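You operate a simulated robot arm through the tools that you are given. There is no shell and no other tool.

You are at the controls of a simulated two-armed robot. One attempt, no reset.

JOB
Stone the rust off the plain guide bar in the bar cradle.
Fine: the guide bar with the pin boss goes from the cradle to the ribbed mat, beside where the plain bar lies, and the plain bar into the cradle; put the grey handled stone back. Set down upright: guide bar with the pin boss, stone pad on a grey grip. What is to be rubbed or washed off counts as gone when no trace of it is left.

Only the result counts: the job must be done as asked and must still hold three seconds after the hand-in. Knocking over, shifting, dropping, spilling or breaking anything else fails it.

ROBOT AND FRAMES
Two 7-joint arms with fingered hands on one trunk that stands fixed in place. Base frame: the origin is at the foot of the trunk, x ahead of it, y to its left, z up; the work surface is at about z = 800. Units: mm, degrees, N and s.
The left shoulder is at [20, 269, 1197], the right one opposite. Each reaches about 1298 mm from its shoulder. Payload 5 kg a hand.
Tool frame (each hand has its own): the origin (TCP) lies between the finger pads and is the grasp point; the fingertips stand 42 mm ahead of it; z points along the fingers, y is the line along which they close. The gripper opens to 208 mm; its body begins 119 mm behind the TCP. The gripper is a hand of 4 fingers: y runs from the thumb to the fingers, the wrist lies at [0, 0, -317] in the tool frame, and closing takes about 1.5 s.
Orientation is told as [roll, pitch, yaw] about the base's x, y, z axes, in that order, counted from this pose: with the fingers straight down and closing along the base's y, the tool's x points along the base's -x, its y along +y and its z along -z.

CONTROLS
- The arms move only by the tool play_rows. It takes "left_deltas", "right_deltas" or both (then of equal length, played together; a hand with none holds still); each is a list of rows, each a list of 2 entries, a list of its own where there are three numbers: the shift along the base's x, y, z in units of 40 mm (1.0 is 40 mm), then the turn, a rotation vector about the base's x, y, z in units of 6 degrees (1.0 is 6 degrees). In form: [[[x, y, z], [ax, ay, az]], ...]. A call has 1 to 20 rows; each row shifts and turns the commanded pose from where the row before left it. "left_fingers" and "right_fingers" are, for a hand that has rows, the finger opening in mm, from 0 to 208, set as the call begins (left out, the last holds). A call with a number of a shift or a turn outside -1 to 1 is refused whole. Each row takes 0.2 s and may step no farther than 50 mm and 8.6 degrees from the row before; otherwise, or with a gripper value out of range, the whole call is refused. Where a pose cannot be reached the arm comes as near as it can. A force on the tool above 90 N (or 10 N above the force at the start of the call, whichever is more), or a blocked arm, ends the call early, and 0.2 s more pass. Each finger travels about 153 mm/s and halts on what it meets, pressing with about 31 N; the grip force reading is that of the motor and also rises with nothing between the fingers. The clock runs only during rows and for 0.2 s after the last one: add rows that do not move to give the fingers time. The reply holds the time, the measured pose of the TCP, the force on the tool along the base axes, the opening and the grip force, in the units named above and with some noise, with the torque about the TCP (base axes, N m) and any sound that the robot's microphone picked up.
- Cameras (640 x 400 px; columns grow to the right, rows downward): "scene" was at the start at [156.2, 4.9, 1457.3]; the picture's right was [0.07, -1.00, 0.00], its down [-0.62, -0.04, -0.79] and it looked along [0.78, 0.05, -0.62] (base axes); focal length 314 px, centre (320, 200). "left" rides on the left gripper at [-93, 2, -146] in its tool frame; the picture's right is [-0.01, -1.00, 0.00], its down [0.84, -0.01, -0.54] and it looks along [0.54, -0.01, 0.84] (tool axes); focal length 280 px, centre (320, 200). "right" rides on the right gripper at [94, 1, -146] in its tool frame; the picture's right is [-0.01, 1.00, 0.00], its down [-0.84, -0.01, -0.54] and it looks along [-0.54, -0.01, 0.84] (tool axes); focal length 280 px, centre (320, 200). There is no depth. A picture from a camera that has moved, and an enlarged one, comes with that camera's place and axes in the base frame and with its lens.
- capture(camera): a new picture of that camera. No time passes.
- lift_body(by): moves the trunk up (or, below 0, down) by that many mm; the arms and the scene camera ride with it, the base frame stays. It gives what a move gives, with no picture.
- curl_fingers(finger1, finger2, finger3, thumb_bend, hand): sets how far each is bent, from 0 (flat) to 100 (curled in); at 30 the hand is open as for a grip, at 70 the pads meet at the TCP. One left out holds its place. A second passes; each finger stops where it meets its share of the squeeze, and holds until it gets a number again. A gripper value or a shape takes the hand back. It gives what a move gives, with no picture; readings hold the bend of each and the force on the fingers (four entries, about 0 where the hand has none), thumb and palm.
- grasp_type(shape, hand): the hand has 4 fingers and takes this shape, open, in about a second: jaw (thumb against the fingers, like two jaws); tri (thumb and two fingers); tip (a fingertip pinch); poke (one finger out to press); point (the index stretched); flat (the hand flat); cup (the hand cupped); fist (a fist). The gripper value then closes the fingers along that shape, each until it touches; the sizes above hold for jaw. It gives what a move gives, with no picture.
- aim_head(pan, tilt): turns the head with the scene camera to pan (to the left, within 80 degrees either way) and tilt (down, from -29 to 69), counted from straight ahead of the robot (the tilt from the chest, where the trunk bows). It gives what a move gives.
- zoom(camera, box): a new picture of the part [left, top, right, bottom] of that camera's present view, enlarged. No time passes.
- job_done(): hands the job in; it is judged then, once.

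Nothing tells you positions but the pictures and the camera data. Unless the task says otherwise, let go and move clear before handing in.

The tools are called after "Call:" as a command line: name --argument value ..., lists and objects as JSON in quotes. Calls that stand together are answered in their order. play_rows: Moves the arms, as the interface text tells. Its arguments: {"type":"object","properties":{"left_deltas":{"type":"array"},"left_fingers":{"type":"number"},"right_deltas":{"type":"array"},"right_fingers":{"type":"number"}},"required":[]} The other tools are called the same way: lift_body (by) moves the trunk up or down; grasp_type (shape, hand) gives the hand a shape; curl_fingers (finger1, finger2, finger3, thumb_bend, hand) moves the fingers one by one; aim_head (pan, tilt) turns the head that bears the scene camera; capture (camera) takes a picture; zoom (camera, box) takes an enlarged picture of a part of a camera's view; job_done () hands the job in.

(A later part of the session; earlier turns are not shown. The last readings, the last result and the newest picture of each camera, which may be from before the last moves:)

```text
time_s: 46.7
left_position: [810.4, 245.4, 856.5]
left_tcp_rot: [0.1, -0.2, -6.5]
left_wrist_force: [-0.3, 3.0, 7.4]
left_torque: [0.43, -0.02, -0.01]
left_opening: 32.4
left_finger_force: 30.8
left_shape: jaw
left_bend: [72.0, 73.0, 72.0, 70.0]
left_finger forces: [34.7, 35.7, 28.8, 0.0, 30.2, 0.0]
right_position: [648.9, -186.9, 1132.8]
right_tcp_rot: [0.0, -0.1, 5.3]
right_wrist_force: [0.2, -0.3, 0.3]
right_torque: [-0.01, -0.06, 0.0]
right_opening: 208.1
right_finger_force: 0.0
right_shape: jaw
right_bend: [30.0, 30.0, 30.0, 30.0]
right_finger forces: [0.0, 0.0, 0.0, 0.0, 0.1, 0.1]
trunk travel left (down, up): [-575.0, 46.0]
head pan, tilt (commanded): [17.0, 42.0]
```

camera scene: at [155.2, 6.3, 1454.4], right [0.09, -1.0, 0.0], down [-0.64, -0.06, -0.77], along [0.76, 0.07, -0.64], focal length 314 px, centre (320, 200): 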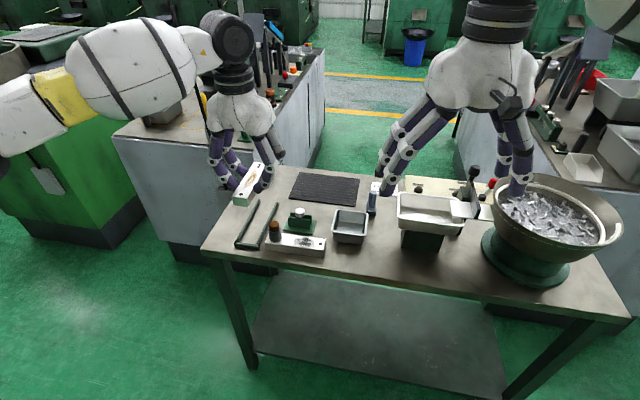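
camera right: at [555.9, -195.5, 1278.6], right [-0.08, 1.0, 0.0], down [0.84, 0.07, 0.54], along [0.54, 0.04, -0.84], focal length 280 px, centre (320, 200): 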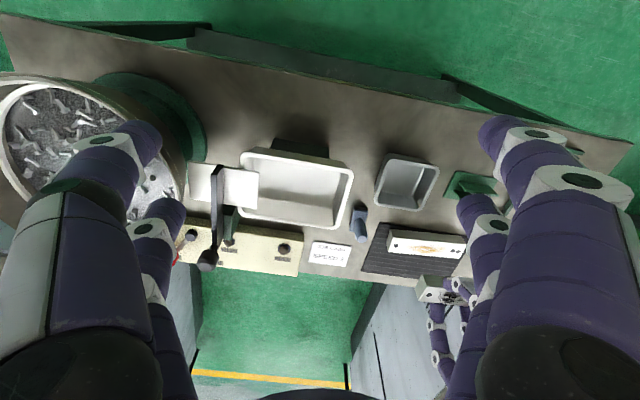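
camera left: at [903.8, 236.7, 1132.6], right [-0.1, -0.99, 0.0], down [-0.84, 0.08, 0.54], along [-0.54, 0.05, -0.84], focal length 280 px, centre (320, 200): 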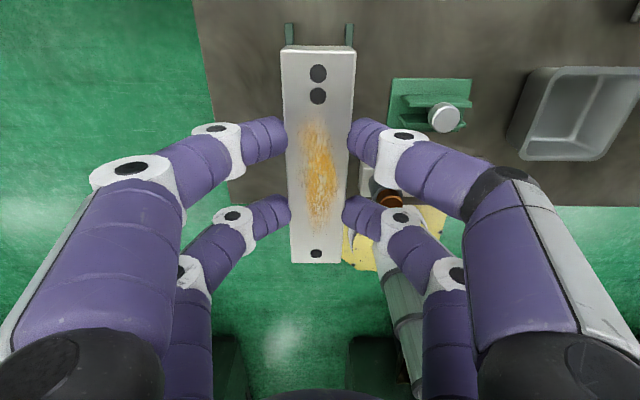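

Contact is felt (about 12 N up). I check by picture whether it is the bench or a rail.

Call:
zoom --camera "scene" --box '[280, 180, 350, 240]'

Call:
zoom --camera "left" --box '[250, 0, 390, 280]'

```text
6.67 times, centred on (315, 210) of scene
camera zoom: at [149.7, 23.5, 1451.7], right [0.29, -0.96, 0.0], down [-0.64, -0.2, -0.74], along [0.71, 0.22, -0.67], focal length 2096 px, centre (353, 133)
```

zoom: 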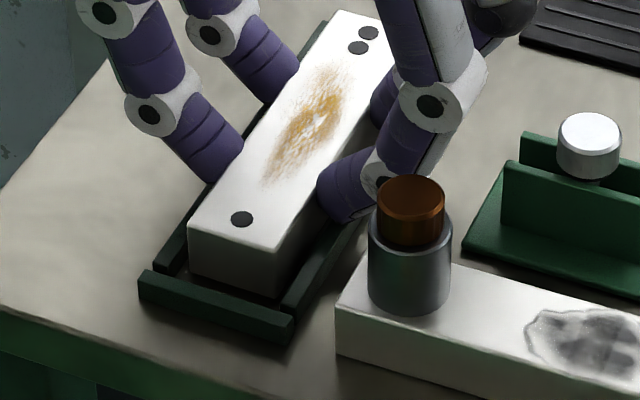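

```text
1.43 times, centred on (320, 140) of left
camera zoom: at [903.0, 236.4, 1001.6], right [-0.1, -1.0, 0.0], down [-0.84, 0.08, 0.54], along [-0.53, 0.05, -0.84], focal length 401 px, centre (320, 286)
```

zoom: 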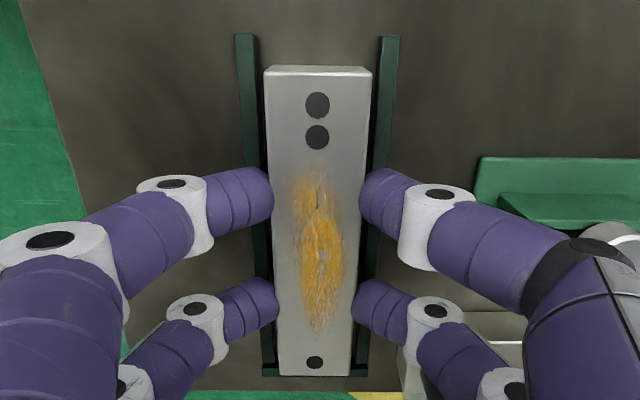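

The bar sits between the rails with gaps both sides, so the contact is the bench. I release gently.

Call:
play_rows --left_deltas '[[[0, 0, -0.01], [0, 0, 0]], [[0, 0, 0], [0, 0, 0]]]' --left_fingers 40

Call:
play_rows --left_deltas '[[[0, 0, 0], [0, 0, 0]], [[0, 0, 0], [0, 0, 0]], [[0, 0, 0.3], [0, 0, 0]], [[0, 0, 0.6], [0, 0, 0]], [[0, 0, 0.9], [0, 0, 0]], [[0, 0, 0.9], [0, 0, 0]], [[0, 0, 0], [0, 0, 0]]]' --left_fingers 66

Call:
zoom --camera "scene" --box '[270, 170, 370, 245]'

Call:
capture --camera "left"

```text
time_s: 47.3
left_position: [810.5, 245.0, 855.1]
left_tcp_rot: [-0.2, -0.1, -6.4]
left_wrist_force: [0.4, 0.9, 11.7]
left_torque: [0.23, 0.09, 0.01]
left_opening: 40.2
left_finger_force: 0.1
left_shape: jaw
left_bend: [73.0, 73.0, 73.0, 70.0]
left_finger forces: [5.4, 7.3, 5.7, 0.0, 0.5, 0.0]
right_position: [648.1, -187.4, 1133.1]
right_tcp_rot: [0.0, -0.2, 5.4]
right_wrist_force: [-1.1, -0.2, 1.1]
right_torque: [0.01, 0.02, -0.01]
right_opening: 207.9
right_finger_force: 0.1
right_shape: jaw
right_bend: [30.0, 30.0, 30.0, 30.0]
right_finger forces: [0.0, 0.0, 0.1, 0.0, 0.0, 0.1]
trunk travel left (down, up): [-575.0, 46.0]
head pan, tilt (commanded): [17.0, 42.0]
```

```text
time_s: 48.9
left_position: [808.6, 245.3, 961.4]
left_tcp_rot: [-0.1, 0.0, -6.4]
left_wrist_force: [-0.2, 0.6, 0.1]
left_torque: [-0.05, 0.03, 0.0]
left_opening: 65.6
left_finger_force: 0.1
left_shape: jaw
left_bend: [74.0, 74.0, 73.0, 70.0]
left_finger forces: [0.1, 0.1, 0.0, 0.0, 0.1, 0.0]
right_position: [651.1, -187.2, 1131.8]
right_tcp_rot: [0.0, 0.0, 5.4]
right_wrist_force: [0.3, 0.4, -0.2]
right_torque: [0.01, 0.03, 0.01]
right_opening: 208.2
right_finger_force: 0.2
right_shape: jaw
right_bend: [30.0, 30.0, 30.0, 30.0]
right_finger forces: [0.0, 0.0, 0.1, 0.0, 0.0, 0.0]
trunk travel left (down, up): [-575.0, 46.0]
head pan, tilt (commanded): [17.0, 42.0]
```

```text
5.33 times, centred on (320, 208) of scene
camera zoom: at [150.5, 23.7, 1451.4], right [0.29, -0.96, 0.0], down [-0.64, -0.2, -0.74], along [0.71, 0.22, -0.67], focal length 1677 px, centre (320, 160)
```

zoom: 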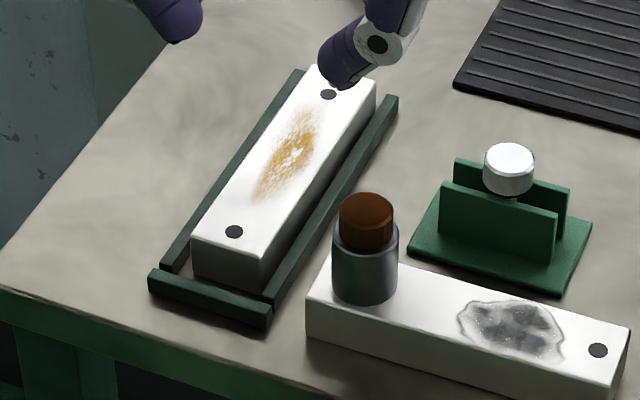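

```text
taken
camera left: at [903.5, 237.1, 1106.7], right [-0.1, -1.0, 0.0], down [-0.84, 0.08, 0.54], along [-0.54, 0.05, -0.84], focal length 280 px, centre (320, 200)
```

left: 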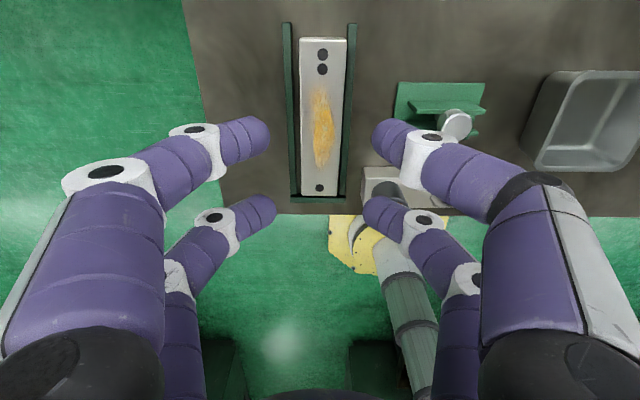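

The plain bar now lies in the cradle, free of the hand. I go back over the boss bar, turn to its yaw and tilt the fingers 12° forward for the far placement.

Call:
play_rows --left_deltas '[[[-0.149, -0.205, 0.03], [0, 0, 0.95]], [[-0.149, -0.205, 0.03], [0, 0, 0.95]], [[-0.149, -0.205, 0.03], [0, 0, 0.95]], [[-0.149, -0.205, 0.03], [0, 0, 0.95]], [[-0.149, -0.205, 0.03], [0, 0, 0.95]], [[-0.149, -0.205, 0.03], [0, 0, 0.95]], [[-0.149, -0.205, 0], [0, 0, 0.95]], [[-0.149, -0.205, 0], [0, 0, 0.95]], [[-0.149, -0.205, 0], [0, 0, 0.95]], [[-0.149, -0.205, 0], [0, 0, 0.95]], [[-0.149, -0.205, 0], [0, 0, 0.95]], [[-0.149, -0.205, 0], [0, 0, 0.95]], [[-0.149, -0.205, 0], [0, 0, 0.95]], [[-0.149, -0.205, 0], [0, 0, 0.95]], [[-0.149, -0.205, 0], [0, 0, 0.95]], [[-0.149, -0.205, 0], [0, 0, 0.95]], [[0, 0, 0], [-0.09, -0.996, 0]], [[0, 0, 0], [-0.09, -0.996, 0]], [[0, 0, 0], [0, 0, 0]]]' --left_fingers 66

Call:
capture --camera "left"

Call:
capture --camera "scene"

```text
time_s: 52.9
left_position: [713.3, 114.4, 968.1]
left_tcp_rot: [-12.1, 0.0, 84.8]
left_wrist_force: [-0.3, 0.5, -0.1]
left_torque: [0.02, 0.01, 0.02]
left_opening: 65.5
left_finger_force: 0.1
left_shape: jaw
left_bend: [74.0, 74.0, 73.0, 70.0]
left_finger forces: [0.0, 0.1, 0.0, 0.0, 0.0, 0.0]
right_position: [649.6, -186.6, 1132.0]
right_tcp_rot: [0.0, 0.1, 5.4]
right_wrist_force: [-1.3, 1.2, -0.1]
right_torque: [-0.02, -0.03, 0.02]
right_opening: 207.7
right_finger_force: 0.0
right_shape: jaw
right_bend: [30.0, 30.0, 30.0, 30.0]
right_finger forces: [0.0, 0.0, 0.1, 0.0, 0.0, 0.1]
trunk travel left (down, up): [-575.0, 46.0]
head pan, tilt (commanded): [17.0, 42.0]
```

```text
taken
camera left: at [690.9, 210.0, 1110.8], right [0.97, -0.07, 0.21], down [-0.18, -0.83, 0.53], along [0.13, -0.55, -0.82], focal length 280 px, centre (320, 200)
```

left: 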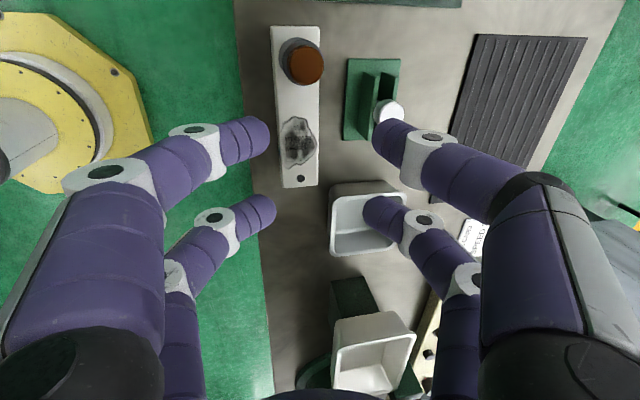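

```text
taken
camera scene: at [150.1, 23.6, 1451.5], right [0.29, -0.96, 0.0], down [-0.64, -0.2, -0.74], along [0.71, 0.22, -0.67], focal length 314 px, centre (320, 200)
```

scene: 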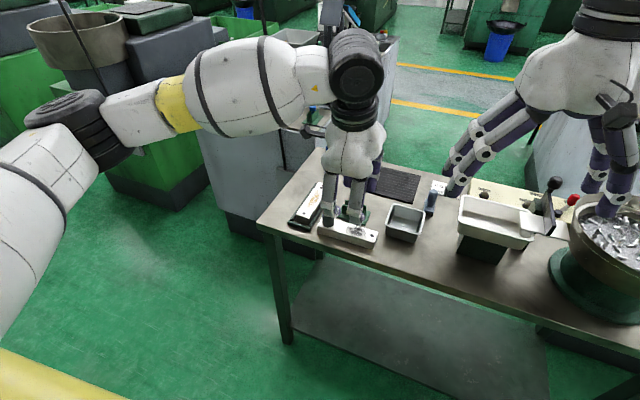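

The tilted hand is above the boss bar. I enlarge to measure the bar before lowering.

Call:
zoom --camera "left" --box '[240, 10, 360, 210]'

```text
2.00 times, centred on (300, 110) of left
camera zoom: at [690.9, 210.0, 1110.8], right [0.97, -0.07, 0.21], down [-0.18, -0.83, 0.53], along [0.13, -0.55, -0.82], focal length 561 px, centre (360, 380)
```

zoom: 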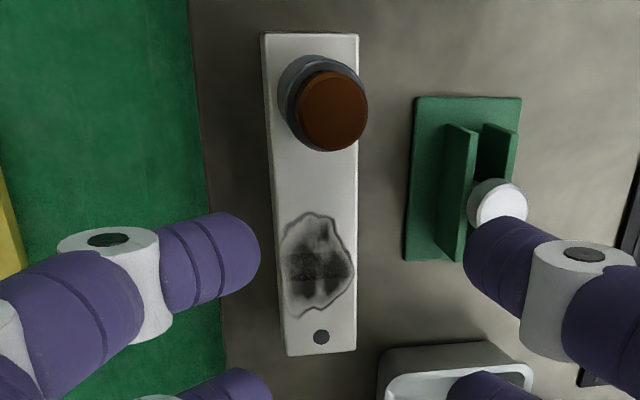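

The boss bar is centred at about (724, 121), axis 84.9°, so the hand is right. I lower to z 875 and check.

Call:
play_rows --left_deltas '[[[0.01, -0.02, -0.8], [0, 0, 0]], [[0.01, -0.02, -0.8], [0, 0, 0]], [[0, 0, -0.7], [0, 0, 0]], [[0, 0, 0], [0, 0, 0]], [[0, 0, 0], [0, 0, 0]]]' --left_fingers 66

Call:
capture --camera "left"

Call:
zoom --camera "scene" --box '[290, 150, 410, 260]'

```text
time_s: 54.1
left_position: [713.8, 112.4, 876.1]
left_tcp_rot: [-12.1, 0.0, 84.9]
left_wrist_force: [-0.5, -0.1, 0.2]
left_torque: [-0.02, 0.0, 0.02]
left_opening: 66.0
left_finger_force: 0.1
left_shape: jaw
left_bend: [74.0, 74.0, 73.0, 70.0]
left_finger forces: [0.1, 0.0, 0.0, 0.0, 0.0, 0.0]
right_position: [648.9, -186.6, 1132.4]
right_tcp_rot: [0.0, 0.0, 5.3]
right_wrist_force: [-0.2, -0.4, 0.3]
right_torque: [-0.08, 0.0, -0.01]
right_opening: 208.0
right_finger_force: 0.1
right_shape: jaw
right_bend: [30.0, 30.0, 30.0, 30.0]
right_finger forces: [0.0, 0.0, 0.1, 0.0, 0.1, 0.1]
trunk travel left (down, up): [-575.0, 46.0]
head pan, tilt (commanded): [17.0, 42.0]
```

```text
taken
camera left: at [690.6, 208.0, 1018.1], right [0.98, -0.07, 0.21], down [-0.18, -0.83, 0.53], along [0.13, -0.55, -0.82], focal length 280 px, centre (320, 200)
```

left: 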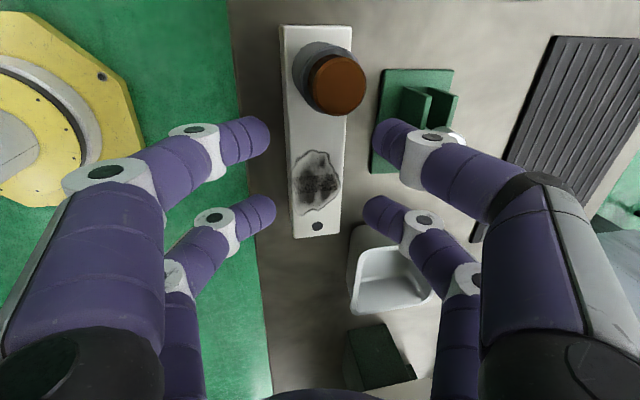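

```text
3.64 times, centred on (350, 205) of scene
camera zoom: at [150.3, 23.6, 1451.5], right [0.29, -0.96, 0.0], down [-0.64, -0.2, -0.74], along [0.71, 0.22, -0.67], focal length 1144 px, centre (211, 182)
```

zoom: 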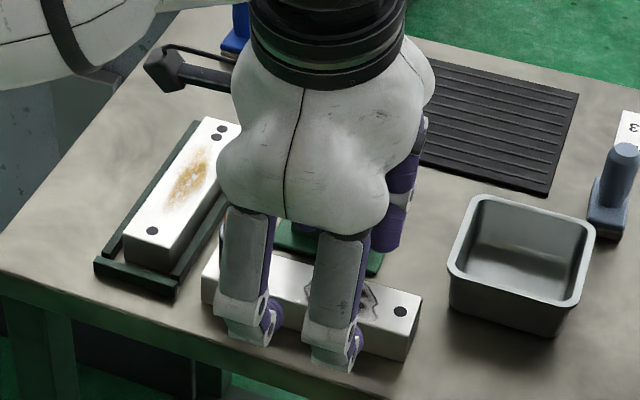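

The fingers clear the fixture knob by several millimetres. I narrow slightly and lower the last 20 mm in steps.

Call:
play_rows --left_deltas '[[[0, 0, -0.2], [0, 0, 0]], [[0, 0, -0.2], [0, 0, 0]], [[0, 0, -0.06], [0, 0, 0]], [[0, 0, 0], [0, 0, 0]]]' --left_fingers 58

Call:
zoom --camera "scene" --box '[310, 170, 390, 250]'

Call:
capture --camera "left"

```text
time_s: 55.1
left_position: [714.7, 114.0, 857.2]
left_tcp_rot: [-12.1, 0.0, 84.7]
left_wrist_force: [0.9, 0.1, -0.3]
left_torque: [-0.02, 0.01, 0.0]
left_opening: 58.4
left_finger_force: 0.1
left_shape: jaw
left_bend: [73.0, 73.0, 73.0, 70.0]
left_finger forces: [0.1, 0.0, 0.0, 0.0, 0.0, 0.0]
right_position: [648.7, -186.9, 1132.5]
right_tcp_rot: [-0.1, 0.1, 5.3]
right_wrist_force: [-0.2, 0.7, 0.2]
right_torque: [-0.03, 0.01, -0.01]
right_opening: 208.0
right_finger_force: 0.0
right_shape: jaw
right_bend: [30.0, 30.0, 30.0, 30.0]
right_finger forces: [0.1, 0.0, 0.0, 0.0, 0.0, 0.0]
trunk travel left (down, up): [-575.0, 46.0]
head pan, tilt (commanded): [17.0, 42.0]
```

```text
5.00 times, centred on (350, 210) of scene
camera zoom: at [150.2, 23.5, 1451.6], right [0.29, -0.96, 0.0], down [-0.64, -0.2, -0.74], along [0.71, 0.22, -0.67], focal length 1572 px, centre (170, 150)
```

zoom: 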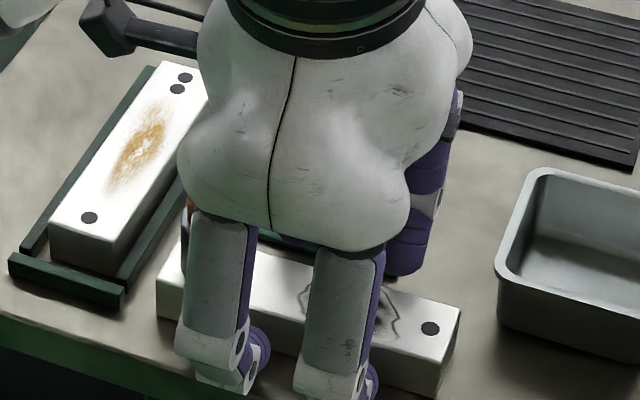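

```text
taken
camera left: at [691.8, 208.3, 999.9], right [0.98, -0.08, 0.21], down [-0.18, -0.83, 0.53], along [0.13, -0.55, -0.82], focal length 280 px, centre (320, 200)
```

left: 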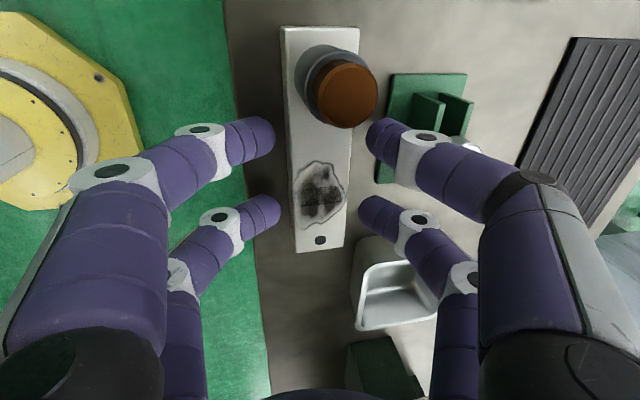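

Well centred. I go 2 mm lower and squeeze the bar with the tilted hand.

Call:
play_rows --left_deltas '[[[0, 0, -0.05], [0, 0, 0]], [[0, 0, 0], [0, 0, 0]]]' --left_fingers 50

Call:
play_rows --left_deltas '[[[0, 0, 0], [0, 0, 0]], [[0, 0, 0], [0, 0, 0]], [[0, 0, 0], [0, 0, 0]], [[0, 0, 0], [0, 0, 0]], [[0, 0, 0], [0, 0, 0]]]' --left_fingers 12

Call:
capture --camera "left"

```text
time_s: 55.7
left_position: [714.3, 112.4, 856.3]
left_tcp_rot: [-12.0, 0.0, 84.7]
left_wrist_force: [0.0, 0.1, 0.2]
left_torque: [0.03, -0.02, -0.02]
left_opening: 50.4
left_finger_force: 0.1
left_shape: jaw
left_bend: [73.0, 73.0, 73.0, 70.0]
left_finger forces: [0.0, 0.0, 0.0, 0.1, 0.0, 0.1]
right_position: [649.0, -186.8, 1132.6]
right_tcp_rot: [0.0, 0.0, 5.4]
right_wrist_force: [-0.5, 0.2, -0.4]
right_torque: [-0.02, 0.02, -0.01]
right_opening: 208.1
right_finger_force: 0.1
right_shape: jaw
right_bend: [30.0, 30.0, 30.0, 30.0]
right_finger forces: [0.0, 0.0, 0.0, 0.0, 0.0, 0.0]
trunk travel left (down, up): [-575.0, 46.0]
head pan, tilt (commanded): [17.0, 42.0]
```

```text
time_s: 56.9
left_position: [714.7, 112.6, 855.4]
left_tcp_rot: [-12.0, 0.0, 84.6]
left_wrist_force: [1.8, -0.3, -0.2]
left_torque: [0.03, -0.14, -0.02]
left_opening: 35.8
left_finger_force: 31.5
left_shape: jaw
left_bend: [73.0, 73.0, 73.0, 70.0]
left_finger forces: [26.3, 26.4, 26.3, 0.0, 28.0, 0.0]
right_position: [649.1, -186.7, 1132.0]
right_tcp_rot: [-0.1, 0.1, 5.4]
right_wrist_force: [0.1, -0.3, -0.1]
right_torque: [0.02, -0.01, 0.02]
right_opening: 207.8
right_finger_force: 0.0
right_shape: jaw
right_bend: [30.0, 30.0, 30.0, 30.0]
right_finger forces: [0.1, 0.1, 0.0, 0.0, 0.1, 0.1]
trunk travel left (down, up): [-575.0, 46.0]
head pan, tilt (commanded): [17.0, 42.0]
```

```text
taken
camera left: at [692.1, 208.6, 997.8], right [0.98, -0.08, 0.21], down [-0.18, -0.83, 0.53], along [0.13, -0.55, -0.82], focal length 280 px, centre (320, 200)
```

left: 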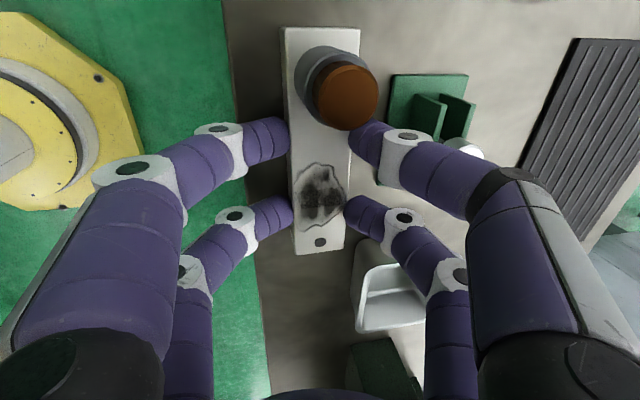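

Gripped with the tilt. I lift slightly and check that the bar stays level.

Call:
play_rows --left_deltas '[[[0, 0, 0.15], [0, 0, 0]], [[0, 0, 0.25], [0, 0, 0]], [[0, 0, 0.4], [0, 0, 0]], [[0, 0, 0], [0, 0, 0]]]'

Call:
capture --camera "left"

Call:
zoom --camera "scene" --box '[310, 170, 390, 250]'

```text
time_s: 57.9
left_position: [714.5, 112.5, 888.0]
left_tcp_rot: [-12.0, -0.1, 84.8]
left_wrist_force: [0.8, -0.3, -7.3]
left_torque: [-0.15, 0.06, 0.02]
left_opening: 35.6
left_finger_force: 30.5
left_shape: jaw
left_bend: [73.0, 73.0, 73.0, 70.0]
left_finger forces: [26.6, 27.2, 26.1, 0.1, 25.7, 0.1]
right_position: [649.7, -187.7, 1133.2]
right_tcp_rot: [0.0, 0.0, 5.4]
right_wrist_force: [0.3, 0.1, 0.0]
right_torque: [-0.03, 0.02, -0.01]
right_opening: 207.7
right_finger_force: 0.0
right_shape: jaw
right_bend: [30.0, 30.0, 30.0, 30.0]
right_finger forces: [0.1, 0.1, 0.0, 0.0, 0.0, 0.0]
trunk travel left (down, up): [-575.0, 46.0]
head pan, tilt (commanded): [17.0, 42.0]
```

```text
taken
camera left: at [692.1, 207.9, 1029.7], right [0.98, -0.08, 0.21], down [-0.18, -0.83, 0.53], along [0.13, -0.55, -0.82], focal length 280 px, centre (320, 200)
```

left: 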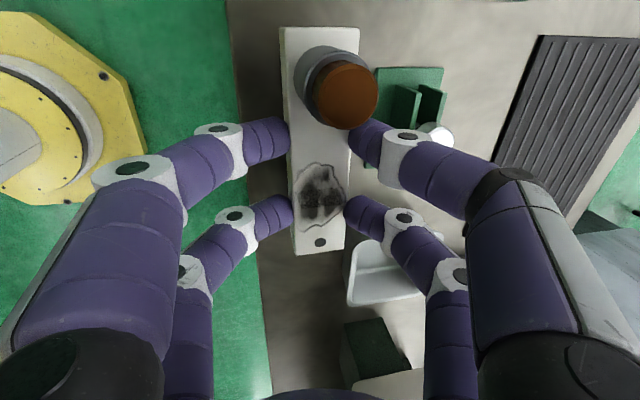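

```text
5.00 times, centred on (350, 210) of scene
camera zoom: at [150.7, 23.7, 1451.4], right [0.29, -0.96, 0.0], down [-0.64, -0.2, -0.74], along [0.71, 0.22, -0.67], focal length 1572 px, centre (170, 150)
```

zoom: 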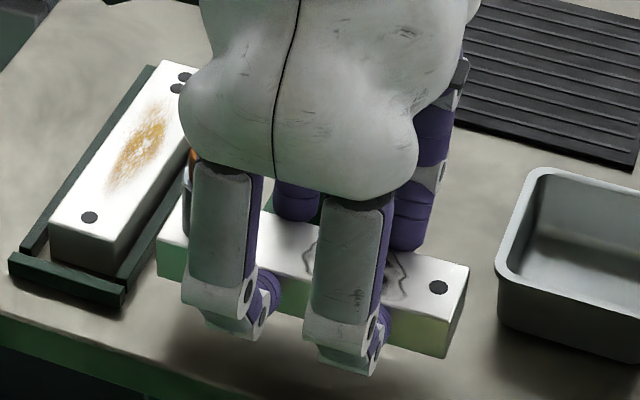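

The bar stays fixed and level in the tilted grip. I raise it and carry it over the rear of the mat.

Call:
play_rows --left_deltas '[[[0, 0, 0.8], [0, 0, 0]], [[0, 0, 0.8], [0, 0, 0]], [[0, 0, 0.8], [0, 0, 0]], [[0.888, -0.185, 0], [0, 0, 0]], [[0.888, -0.185, 0], [0, 0, 0]], [[0.888, -0.185, 0], [0, 0, 0]], [[0.888, -0.185, 0], [0, 0, 0]], [[0.888, -0.185, 0], [0, 0, 0]], [[0.888, -0.185, 0], [0, 0, 0]], [[0.888, -0.185, 0], [0, 0, 0]], [[0.888, -0.185, 0], [0, 0, -0.16]], [[0, 0, 0], [0, 0, 0]]]'

Call:
capture --camera "left"

Call:
capture --camera "right"

Call:
aim_head --pan 4 --tilt 38

Call:
zoom --camera "scene" --box '[220, 110, 400, 230]'

```text
time_s: 60.5
left_position: [998.7, 57.3, 985.2]
left_tcp_rot: [-12.0, 0.0, 83.9]
left_wrist_force: [0.9, 1.8, -7.2]
left_torque: [-0.27, 0.07, -0.03]
left_opening: 35.1
left_finger_force: 31.4
left_shape: jaw
left_bend: [73.0, 73.0, 73.0, 70.0]
left_finger forces: [26.8, 27.4, 25.9, 0.0, 25.0, 0.0]
right_position: [650.1, -186.2, 1132.1]
right_tcp_rot: [-0.1, 0.0, 5.5]
right_wrist_force: [0.2, 0.8, 0.5]
right_torque: [-0.1, 0.01, -0.01]
right_opening: 208.0
right_finger_force: 0.1
right_shape: jaw
right_bend: [30.0, 30.0, 30.0, 30.0]
right_finger forces: [0.0, 0.1, 0.1, 0.1, 0.0, 0.1]
trunk travel left (down, up): [-575.0, 46.0]
head pan, tilt (commanded): [17.0, 42.0]
```

```text
taken
camera left: at [977.8, 153.7, 1126.6], right [0.97, -0.09, 0.21], down [-0.19, -0.83, 0.53], along [0.12, -0.56, -0.82], focal length 280 px, centre (320, 200)
```

left: 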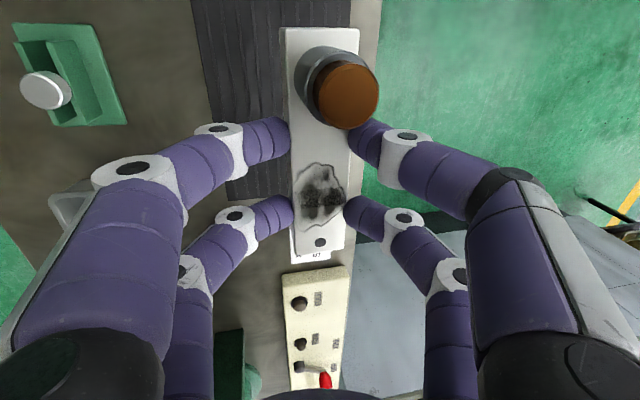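

```text
taken
camera right: at [556.8, -193.1, 1278.5], right [-0.08, 1.0, 0.0], down [0.84, 0.07, 0.54], along [0.54, 0.04, -0.84], focal length 280 px, centre (320, 200)
```

right: 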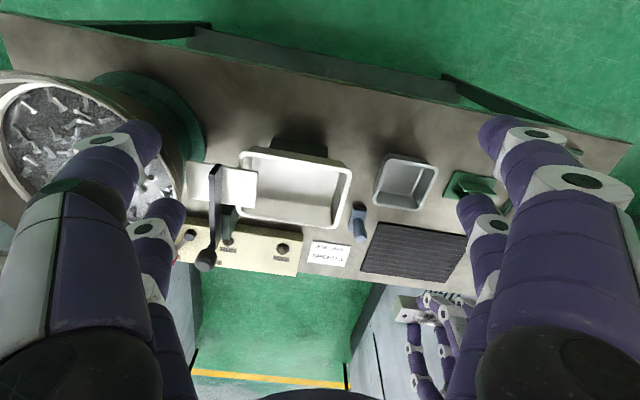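

```text
time_s: 61.3
left_position: [998.2, 55.4, 985.5]
left_tcp_rot: [-12.0, 0.0, 83.8]
left_wrist_force: [0.0, -0.6, -6.2]
left_torque: [-0.15, 0.03, 0.0]
left_opening: 35.3
left_finger_force: 30.8
left_shape: jaw
left_bend: [73.0, 73.0, 73.0, 70.0]
left_finger forces: [26.7, 27.5, 25.7, 0.1, 24.9, 0.0]
right_position: [648.8, -186.9, 1132.8]
right_tcp_rot: [0.0, 0.0, 5.4]
right_wrist_force: [-0.2, -0.4, 0.2]
right_torque: [0.0, -0.02, -0.01]
right_opening: 207.7
right_finger_force: 0.1
right_shape: jaw
right_bend: [30.0, 30.0, 30.0, 30.0]
right_finger forces: [0.1, 0.0, 0.0, 0.1, 0.0, 0.0]
trunk travel left (down, up): [-575.0, 46.0]
head pan, tilt (commanded): [4.0, 38.0]
```

```text
3.33 times, centred on (310, 170) of scene
camera zoom: at [156.6, 5.3, 1457.4], right [0.07, -1.0, 0.0], down [-0.61, -0.04, -0.79], along [0.79, 0.06, -0.62], focal length 1048 px, centre (353, 300)
```

zoom: 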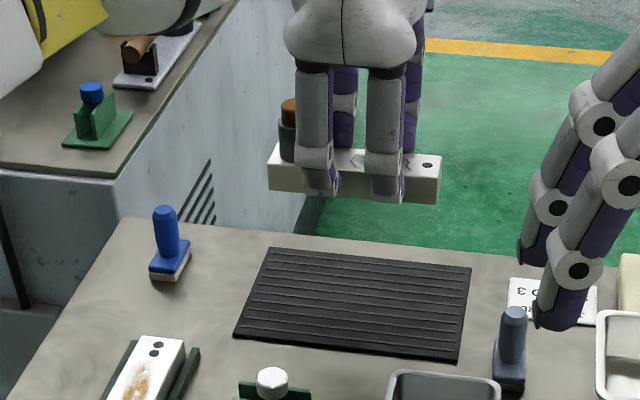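

The bar hangs over the rear strip of the mat with margin on all sides. I lower it to just above the mat.

Call:
play_rows --left_deltas '[[[0.03, 0, -0.92], [0, 0, 0]], [[0.03, 0, -0.92], [0, 0, 0]], [[0.03, 0, -0.92], [0, 0, 0]], [[0, 0, 0], [0, 0, 0]], [[0, 0, 0], [0, 0, 0]]]'

Call:
capture --camera "left"

Call:
zoom --camera "scene" --box '[250, 130, 370, 220]'

```text
time_s: 62.5
left_position: [1001.3, 50.7, 872.8]
left_tcp_rot: [-12.1, 0.0, 83.8]
left_wrist_force: [0.1, 0.6, -6.8]
left_torque: [-0.14, 0.13, 0.03]
left_opening: 35.0
left_finger_force: 30.9
left_shape: jaw
left_bend: [73.0, 73.0, 73.0, 70.0]
left_finger forces: [26.5, 27.4, 25.6, 0.1, 24.6, 0.0]
right_position: [649.4, -186.8, 1131.9]
right_tcp_rot: [0.0, -0.1, 5.4]
right_wrist_force: [1.0, -0.5, -1.0]
right_torque: [0.05, 0.11, 0.01]
right_opening: 207.9
right_finger_force: 0.0
right_shape: jaw
right_bend: [30.0, 30.0, 30.0, 30.0]
right_finger forces: [0.0, 0.0, 0.0, 0.1, 0.0, 0.0]
trunk travel left (down, up): [-575.0, 46.0]
head pan, tilt (commanded): [4.0, 38.0]
```

```text
taken
camera left: at [980.2, 147.1, 1014.7], right [0.97, -0.09, 0.21], down [-0.19, -0.83, 0.53], along [0.12, -0.55, -0.82], focal length 280 px, centre (320, 200)
```

left: 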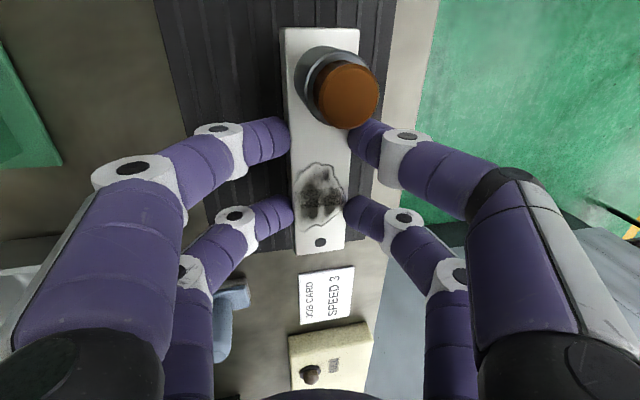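

```text
4.44 times, centred on (310, 175) of scene
camera zoom: at [157.5, 5.0, 1457.2], right [0.07, -1.0, 0.0], down [-0.62, -0.04, -0.79], along [0.79, 0.06, -0.62], focal length 1398 px, centre (364, 311)
```

zoom: 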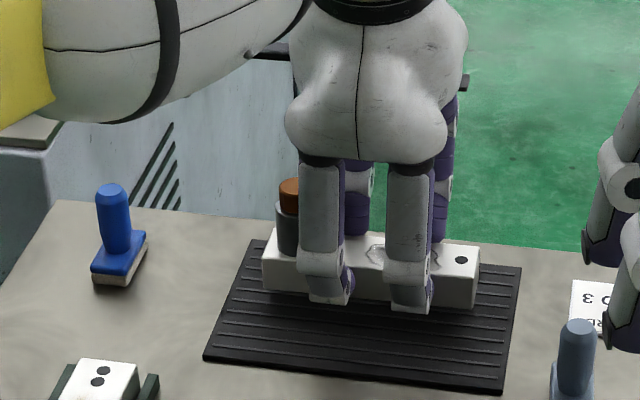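

The bar is over the rear strip and parallel to the mat. I lower the last 15 mm in small steps.

Call:
play_rows --left_deltas '[[[0, 0.05, -0.15], [0, 0, 0]], [[0, 0.03, -0.1], [0, 0, 0]], [[0, 0, -0.05], [0, 0, 0]], [[0, 0, 0], [0, 0, 0]]]'

```text
time_s: 63.5
left_position: [1002.2, 55.9, 861.5]
left_tcp_rot: [-12.1, -0.1, 83.8]
left_wrist_force: [-0.8, -0.4, -7.2]
left_torque: [-0.15, 0.04, 0.03]
left_opening: 35.1
left_finger_force: 30.9
left_shape: jaw
left_bend: [73.0, 73.0, 73.0, 70.0]
left_finger forces: [26.8, 27.2, 25.5, 0.1, 24.6, 0.1]
right_position: [648.1, -186.6, 1133.4]
right_tcp_rot: [-0.1, 0.0, 5.5]
right_wrist_force: [-0.5, -0.1, 0.5]
right_torque: [0.03, 0.01, 0.02]
right_opening: 208.0
right_finger_force: 0.1
right_shape: jaw
right_bend: [30.0, 30.0, 30.0, 30.0]
right_finger forces: [0.0, 0.0, 0.1, 0.0, 0.0, 0.0]
trunk travel left (down, up): [-575.0, 46.0]
head pan, tilt (commanded): [4.0, 38.0]
```

Call:
play_rows --left_deltas '[[[0, 0, -0.04], [0, 0, 0]], [[0, 0, -0.03], [0, 0, 0]], [[0, 0, 0], [0, 0, 0]]]'

```text
time_s: 64.3
left_position: [1001.7, 55.1, 860.3]
left_tcp_rot: [-12.1, 0.0, 83.8]
left_wrist_force: [-0.7, -1.1, -3.9]
left_torque: [0.13, -0.03, 0.01]
left_opening: 35.5
left_finger_force: 31.1
left_shape: jaw
left_bend: [73.0, 73.0, 73.0, 70.0]
left_finger forces: [27.7, 26.7, 24.9, 0.1, 27.5, 0.1]
right_position: [649.8, -186.1, 1132.2]
right_tcp_rot: [0.0, 0.0, 5.3]
right_wrist_force: [-0.9, 0.4, 0.1]
right_torque: [0.0, 0.03, -0.02]
right_opening: 207.7
right_finger_force: 0.1
right_shape: jaw
right_bend: [30.0, 30.0, 30.0, 30.0]
right_finger forces: [0.1, 0.1, 0.0, 0.0, 0.1, 0.0]
trunk travel left (down, up): [-575.0, 46.0]
head pan, tilt (commanded): [4.0, 38.0]
```

The mat begins to take the weight (sound from the bench side as expected). I lower another 1.5 mm, then release.

Call:
play_rows --left_deltas '[[[0, 0, -0.04], [0, 0, 0]], [[0, 0, 0], [0, 0, 0]]]'

Call:
zoom --camera "scene" --box '[270, 150, 360, 210]'

```text
time_s: 64.9
left_position: [1002.0, 55.7, 860.7]
left_tcp_rot: [-12.1, 0.0, 83.9]
left_wrist_force: [0.8, -2.6, 4.8]
left_torque: [0.19, -0.3, -0.06]
left_opening: 35.3
left_finger_force: 30.9
left_shape: jaw
left_bend: [73.0, 73.0, 73.0, 70.0]
left_finger forces: [27.8, 26.8, 26.2, 0.0, 30.9, 0.0]
right_position: [648.5, -186.3, 1133.3]
right_tcp_rot: [0.0, 0.0, 5.4]
right_wrist_force: [0.3, -0.1, -0.4]
right_torque: [0.01, 0.0, -0.02]
right_opening: 207.8
right_finger_force: 0.1
right_shape: jaw
right_bend: [30.0, 30.0, 30.0, 30.0]
right_finger forces: [0.1, 0.0, 0.0, 0.1, 0.1, 0.0]
trunk travel left (down, up): [-575.0, 46.0]
head pan, tilt (commanded): [4.0, 38.0]
```

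```text
6.67 times, centred on (315, 180) of scene
camera zoom: at [155.9, 5.0, 1457.6], right [0.07, -1.0, 0.0], down [-0.61, -0.04, -0.79], along [0.79, 0.05, -0.62], focal length 2096 px, centre (353, 333)
```

zoom: 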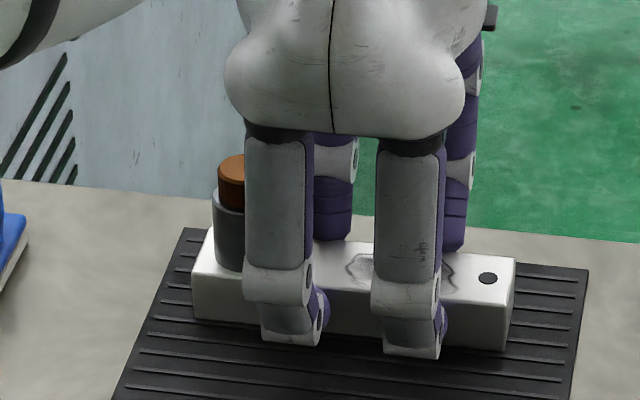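

I correct my last note: no sound was reported; the force reading alone shows the bar is seated on the mat (about 12 N change). I open the fingers and lift away.

Call:
play_rows --left_deltas '[[[0, 0, 0], [0, 0, 0]], [[0, 0, 0], [0, 0, 0]]]' --left_fingers 44

Call:
play_rows --left_deltas '[[[0, 0, 0], [0, 0, 0]], [[0, 0, 0], [0, 0, 0]], [[-0.05, 0, 0.3], [0, 0, 0]], [[-0.05, 0, 0.5], [0, 0, 0]], [[-0.05, 0, 0.8], [0, 0, 0]], [[0, 0, 0.9], [0, 0, 0]], [[0, 0, 0], [0, 0, 0]]]' --left_fingers 68

Call:
zoom --camera "scene" --box '[250, 140, 370, 220]'

Call:
capture --camera "left"

```text
time_s: 65.5
left_position: [1001.7, 56.9, 858.0]
left_tcp_rot: [-12.0, 0.1, 83.8]
left_wrist_force: [-1.0, -0.5, -0.8]
left_torque: [0.0, -0.01, -0.04]
left_opening: 44.2
left_finger_force: 0.0
left_shape: jaw
left_bend: [73.0, 73.0, 73.0, 70.0]
left_finger forces: [0.0, 0.0, 0.1, 0.1, 0.1, 0.0]
right_position: [649.0, -186.6, 1132.4]
right_tcp_rot: [0.0, -0.1, 5.4]
right_wrist_force: [-0.1, 0.2, 0.0]
right_torque: [-0.01, 0.04, 0.03]
right_opening: 208.1
right_finger_force: 0.1
right_shape: jaw
right_bend: [30.0, 30.0, 30.0, 30.0]
right_finger forces: [0.0, 0.0, 0.0, 0.0, 0.0, 0.0]
trunk travel left (down, up): [-575.0, 46.0]
head pan, tilt (commanded): [4.0, 38.0]
```

```text
time_s: 67.1
left_position: [995.2, 57.8, 957.2]
left_tcp_rot: [-12.0, 0.1, 83.8]
left_wrist_force: [0.3, 0.2, -0.9]
left_torque: [-0.01, 0.04, -0.02]
left_opening: 67.7
left_finger_force: 0.1
left_shape: jaw
left_bend: [73.0, 73.0, 73.0, 70.0]
left_finger forces: [0.0, 0.0, 0.1, 0.0, 0.1, 0.1]
right_position: [649.4, -186.6, 1132.4]
right_tcp_rot: [-0.1, 0.0, 5.4]
right_wrist_force: [0.4, 0.3, 0.3]
right_torque: [0.0, 0.06, 0.01]
right_opening: 207.9
right_finger_force: 0.1
right_shape: jaw
right_bend: [30.0, 30.0, 30.0, 30.0]
right_finger forces: [0.0, 0.1, 0.0, 0.0, 0.0, 0.0]
trunk travel left (down, up): [-575.0, 46.0]
head pan, tilt (commanded): [4.0, 38.0]
```

```text
5.00 times, centred on (310, 180) of scene
camera zoom: at [156.8, 5.1, 1457.3], right [0.07, -1.0, 0.0], down [-0.61, -0.04, -0.79], along [0.79, 0.06, -0.62], focal length 1572 px, centre (370, 300)
```

zoom: 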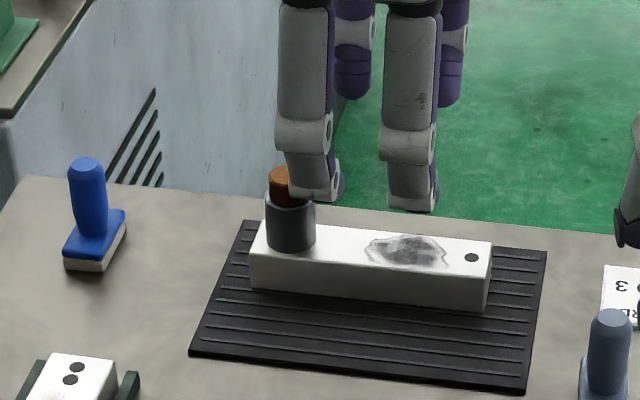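

```text
taken
camera left: at [974.4, 153.0, 1099.0], right [0.97, -0.09, 0.21], down [-0.19, -0.83, 0.53], along [0.12, -0.55, -0.82], focal length 280 px, centre (320, 200)
```

left: 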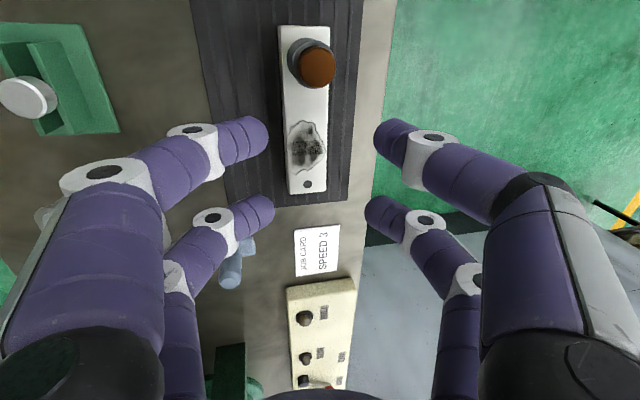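

The boss bar stands upright on the mat's rear strip with the hand clear. Next is the grey handled stone; I look at it closely before choosing the grip.

Call:
zoom --camera "scene" --box '[352, 180, 402, 230]'

Call:
zoom --camera "right" --box '[300, 130, 460, 270]'

Call:
zoom --camera "left" --box '[190, 170, 350, 290]'

```text
8.00 times, centred on (377, 205) of scene
camera zoom: at [156.8, 5.1, 1457.3], right [0.07, -1.0, 0.0], down [-0.61, -0.04, -0.79], along [0.79, 0.06, -0.62], focal length 2516 px, centre (-136, 160)
```

zoom: 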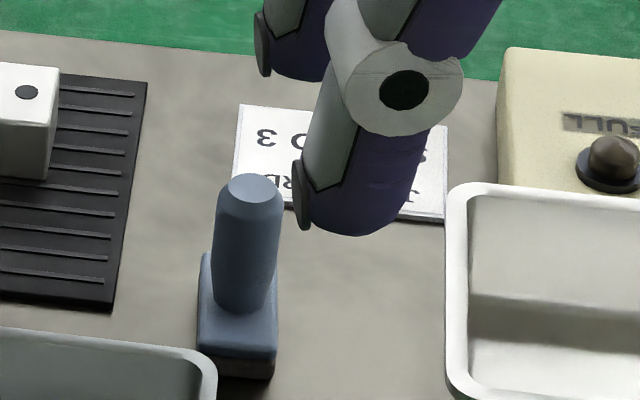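

```text
2.86 times, centred on (380, 200) of right
camera zoom: at [556.7, -194.7, 1278.1], right [-0.08, 1.0, 0.0], down [0.84, 0.07, 0.54], along [0.54, 0.04, -0.84], focal length 801 px, centre (149, 200)
```

zoom: 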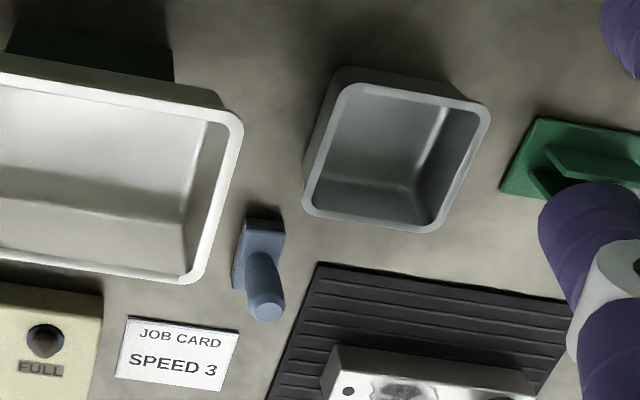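

```text
3.33 times, centred on (270, 230) of left
camera zoom: at [974.4, 153.0, 1099.0], right [0.97, -0.09, 0.21], down [-0.19, -0.83, 0.53], along [0.12, -0.55, -0.82], focal length 935 px, centre (487, 100)
```

zoom: 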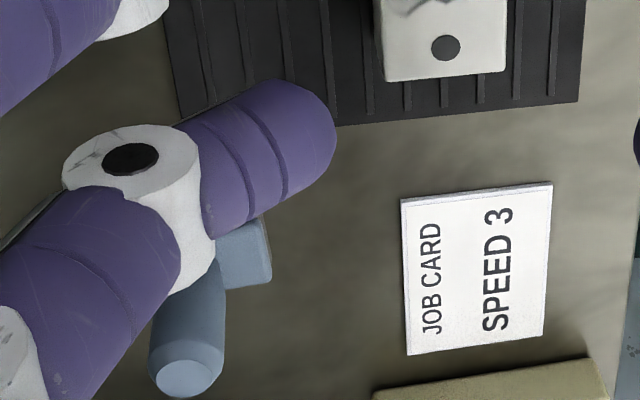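

The grey stone stands at about (899, -89): a 28 × 49 mm block with a 25 mm handle up to z 872. I will use the left hand, so I first draw the right arm back out of the way, and straighten and raise the left hand.

Call:
play_rows --right_deltas '[[[0, 0, 0.8], [0, 0, 0]], [[0, 0, 0.8], [0, 0, 0]], [[-0.9, -0.6, 0], [0, 0, 0]], [[-0.9, -0.6, 0], [0, 0, 0]], [[-0.9, -0.6, 0], [0, 0, 0]], [[-0.9, -0.6, 0], [0, 0, 0]], [[-0.9, -0.6, 0], [0, 0, 0]], [[-0.9, -0.6, 0], [0, 0, 0]], [[0, 0, 0], [0, 0, 0]]]' --left_deltas '[[[-0.5, 0.2, 0.6], [0, 0, 0]], [[-0.5, 0.2, 0.6], [0, 0, 0]], [[-0.5, 0.2, 0], [0.1, 0.99, 0]], [[-0.5, 0.2, 0], [0.1, 0.99, 0]], [[0, 0, 0], [0, 0, 0]], [[0, 0, 0], [0, 0, 0]], [[0, 0, 0], [0, 0, 0]], [[0, 0, 0], [0, 0, 0]], [[0, 0, 0], [0, 0, 0]]]'

Call:
capture --camera "scene"

```text
time_s: 69.1
left_position: [915.8, 88.9, 1004.4]
left_tcp_rot: [0.0, 0.1, 83.9]
left_wrist_force: [-0.5, 1.4, -0.2]
left_torque: [-0.1, 0.04, -0.03]
left_opening: 67.8
left_finger_force: 0.0
left_shape: jaw
left_bend: [73.0, 73.0, 73.0, 70.0]
left_finger forces: [0.0, 0.0, 0.1, 0.0, 0.1, 0.0]
right_position: [434.2, -330.0, 1197.8]
right_tcp_rot: [0.0, 0.0, 5.4]
right_wrist_force: [-0.2, 0.1, -0.7]
right_torque: [-0.03, 0.04, 0.0]
right_opening: 207.6
right_finger_force: 0.1
right_shape: jaw
right_bend: [30.0, 30.0, 30.0, 30.0]
right_finger forces: [0.0, 0.1, 0.0, 0.0, 0.0, 0.1]
trunk travel left (down, up): [-575.0, 46.0]
head pan, tilt (commanded): [4.0, 38.0]
```

```text
taken
camera scene: at [156.7, 5.5, 1457.4], right [0.07, -1.0, 0.0], down [-0.61, -0.04, -0.79], along [0.79, 0.06, -0.62], focal length 314 px, centre (320, 200)
```

scene: 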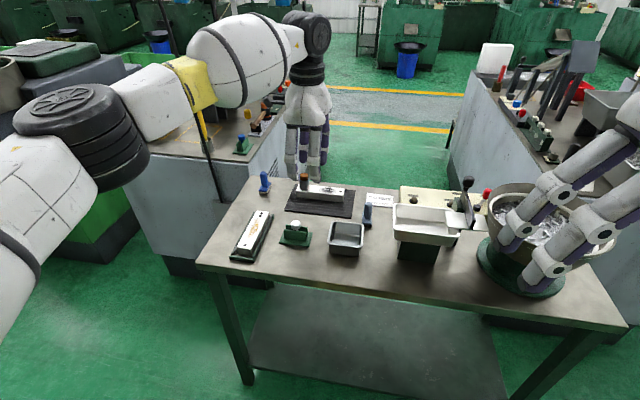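

The right arm is away. I turn the left hand to yaw -6°, bring it near the stone, and tilt the fingers 10° forward so that the rear pair of digits can take the handle.

Call:
play_rows --left_deltas '[[[-0.066, -0.3, -0.03], [0, 0, -1]], [[-0.066, -0.3, -0.03], [0, 0, -1]], [[-0.066, -0.3, -0.03], [0, 0, -1]], [[-0.066, -0.3, -0.03], [0, 0, -1]], [[-0.066, -0.3, -0.03], [0, 0, -1]], [[-0.066, -0.3, -0.03], [0, 0, -1]], [[-0.066, -0.3, -0.03], [0, 0, -1]], [[-0.066, -0.3, -0.03], [0, 0, -1]], [[-0.066, -0.3, -0.03], [0, 0, -1]], [[-0.066, -0.3, -0.03], [0, 0, -1]], [[-0.066, -0.3, -0.03], [0, 0, -1]], [[-0.066, -0.3, -0.03], [0, 0, -1]], [[-0.066, -0.3, -0.03], [0, 0, -1]], [[-0.066, -0.3, -0.03], [0, 0, -1]], [[-0.066, -0.3, -0.03], [0, 0, -0.98]], [[0.3, 0, 0], [-0.087, -0.829, 0]], [[0.3, 0, 0], [-0.087, -0.829, 0]], [[0, 0, 0], [0, 0, 0]]]' --left_fingers 60

Call:
capture --camera "left"

Call:
capture --camera "scene"

```text
time_s: 72.9
left_position: [900.9, -91.2, 989.0]
left_tcp_rot: [-0.1, -10.1, -6.2]
left_wrist_force: [-0.1, 0.5, 0.1]
left_torque: [-0.03, 0.05, -0.02]
left_opening: 60.0
left_finger_force: 0.2
left_shape: jaw
left_bend: [73.0, 73.0, 73.0, 70.0]
left_finger forces: [0.1, 0.0, 0.0, 0.0, 0.0, 0.1]
right_position: [433.7, -328.9, 1197.4]
right_tcp_rot: [0.0, -0.1, 5.4]
right_wrist_force: [-0.3, 0.8, 0.3]
right_torque: [-0.04, 0.01, 0.0]
right_opening: 207.8
right_finger_force: 0.1
right_shape: jaw
right_bend: [30.0, 30.0, 30.0, 30.0]
right_finger forces: [0.1, 0.0, 0.0, 0.1, 0.2, 0.1]
trunk travel left (down, up): [-575.0, 46.0]
head pan, tilt (commanded): [4.0, 38.0]
```

```text
taken
camera left: at [968.4, -96.9, 1147.3], right [-0.09, -1.0, 0.0], down [-0.92, 0.09, 0.38], along [-0.38, 0.03, -0.92], focal length 280 px, centre (320, 200)
```

left: 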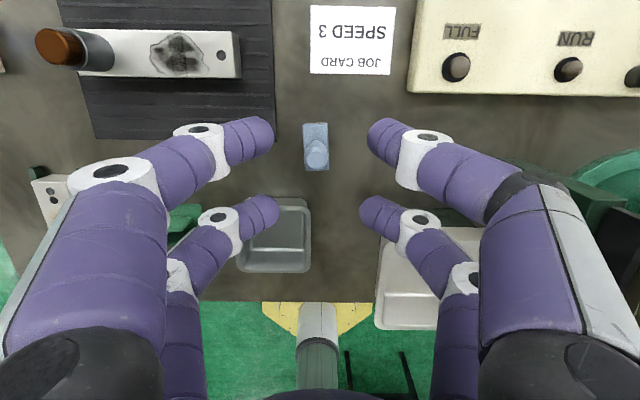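

```text
taken
camera scene: at [156.4, 5.5, 1457.5], right [0.07, -1.0, 0.0], down [-0.61, -0.04, -0.79], along [0.79, 0.05, -0.62], focal length 314 px, centre (320, 200)
```

scene: 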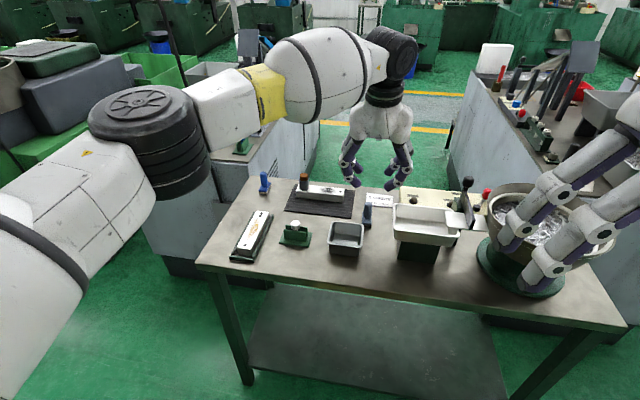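

The hand camera now sees the stone from above. I measure it precisely.

Call:
zoom --camera "left" --box '[275, 105, 355, 185]'

```text
5.00 times, centred on (315, 145) of left
camera zoom: at [968.4, -96.9, 1147.3], right [-0.09, -1.0, 0.0], down [-0.92, 0.09, 0.38], along [-0.38, 0.03, -0.92], focal length 1402 px, centre (345, 475)
```

zoom: 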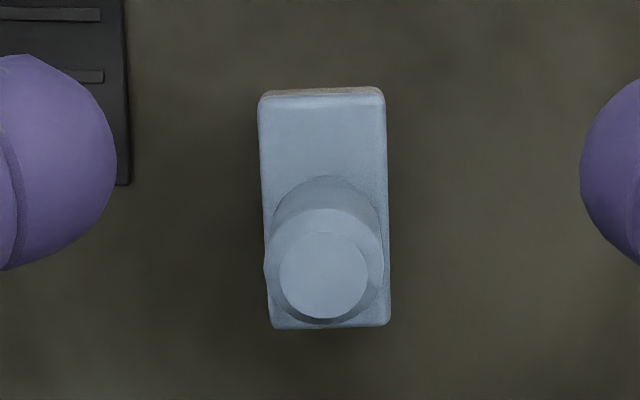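

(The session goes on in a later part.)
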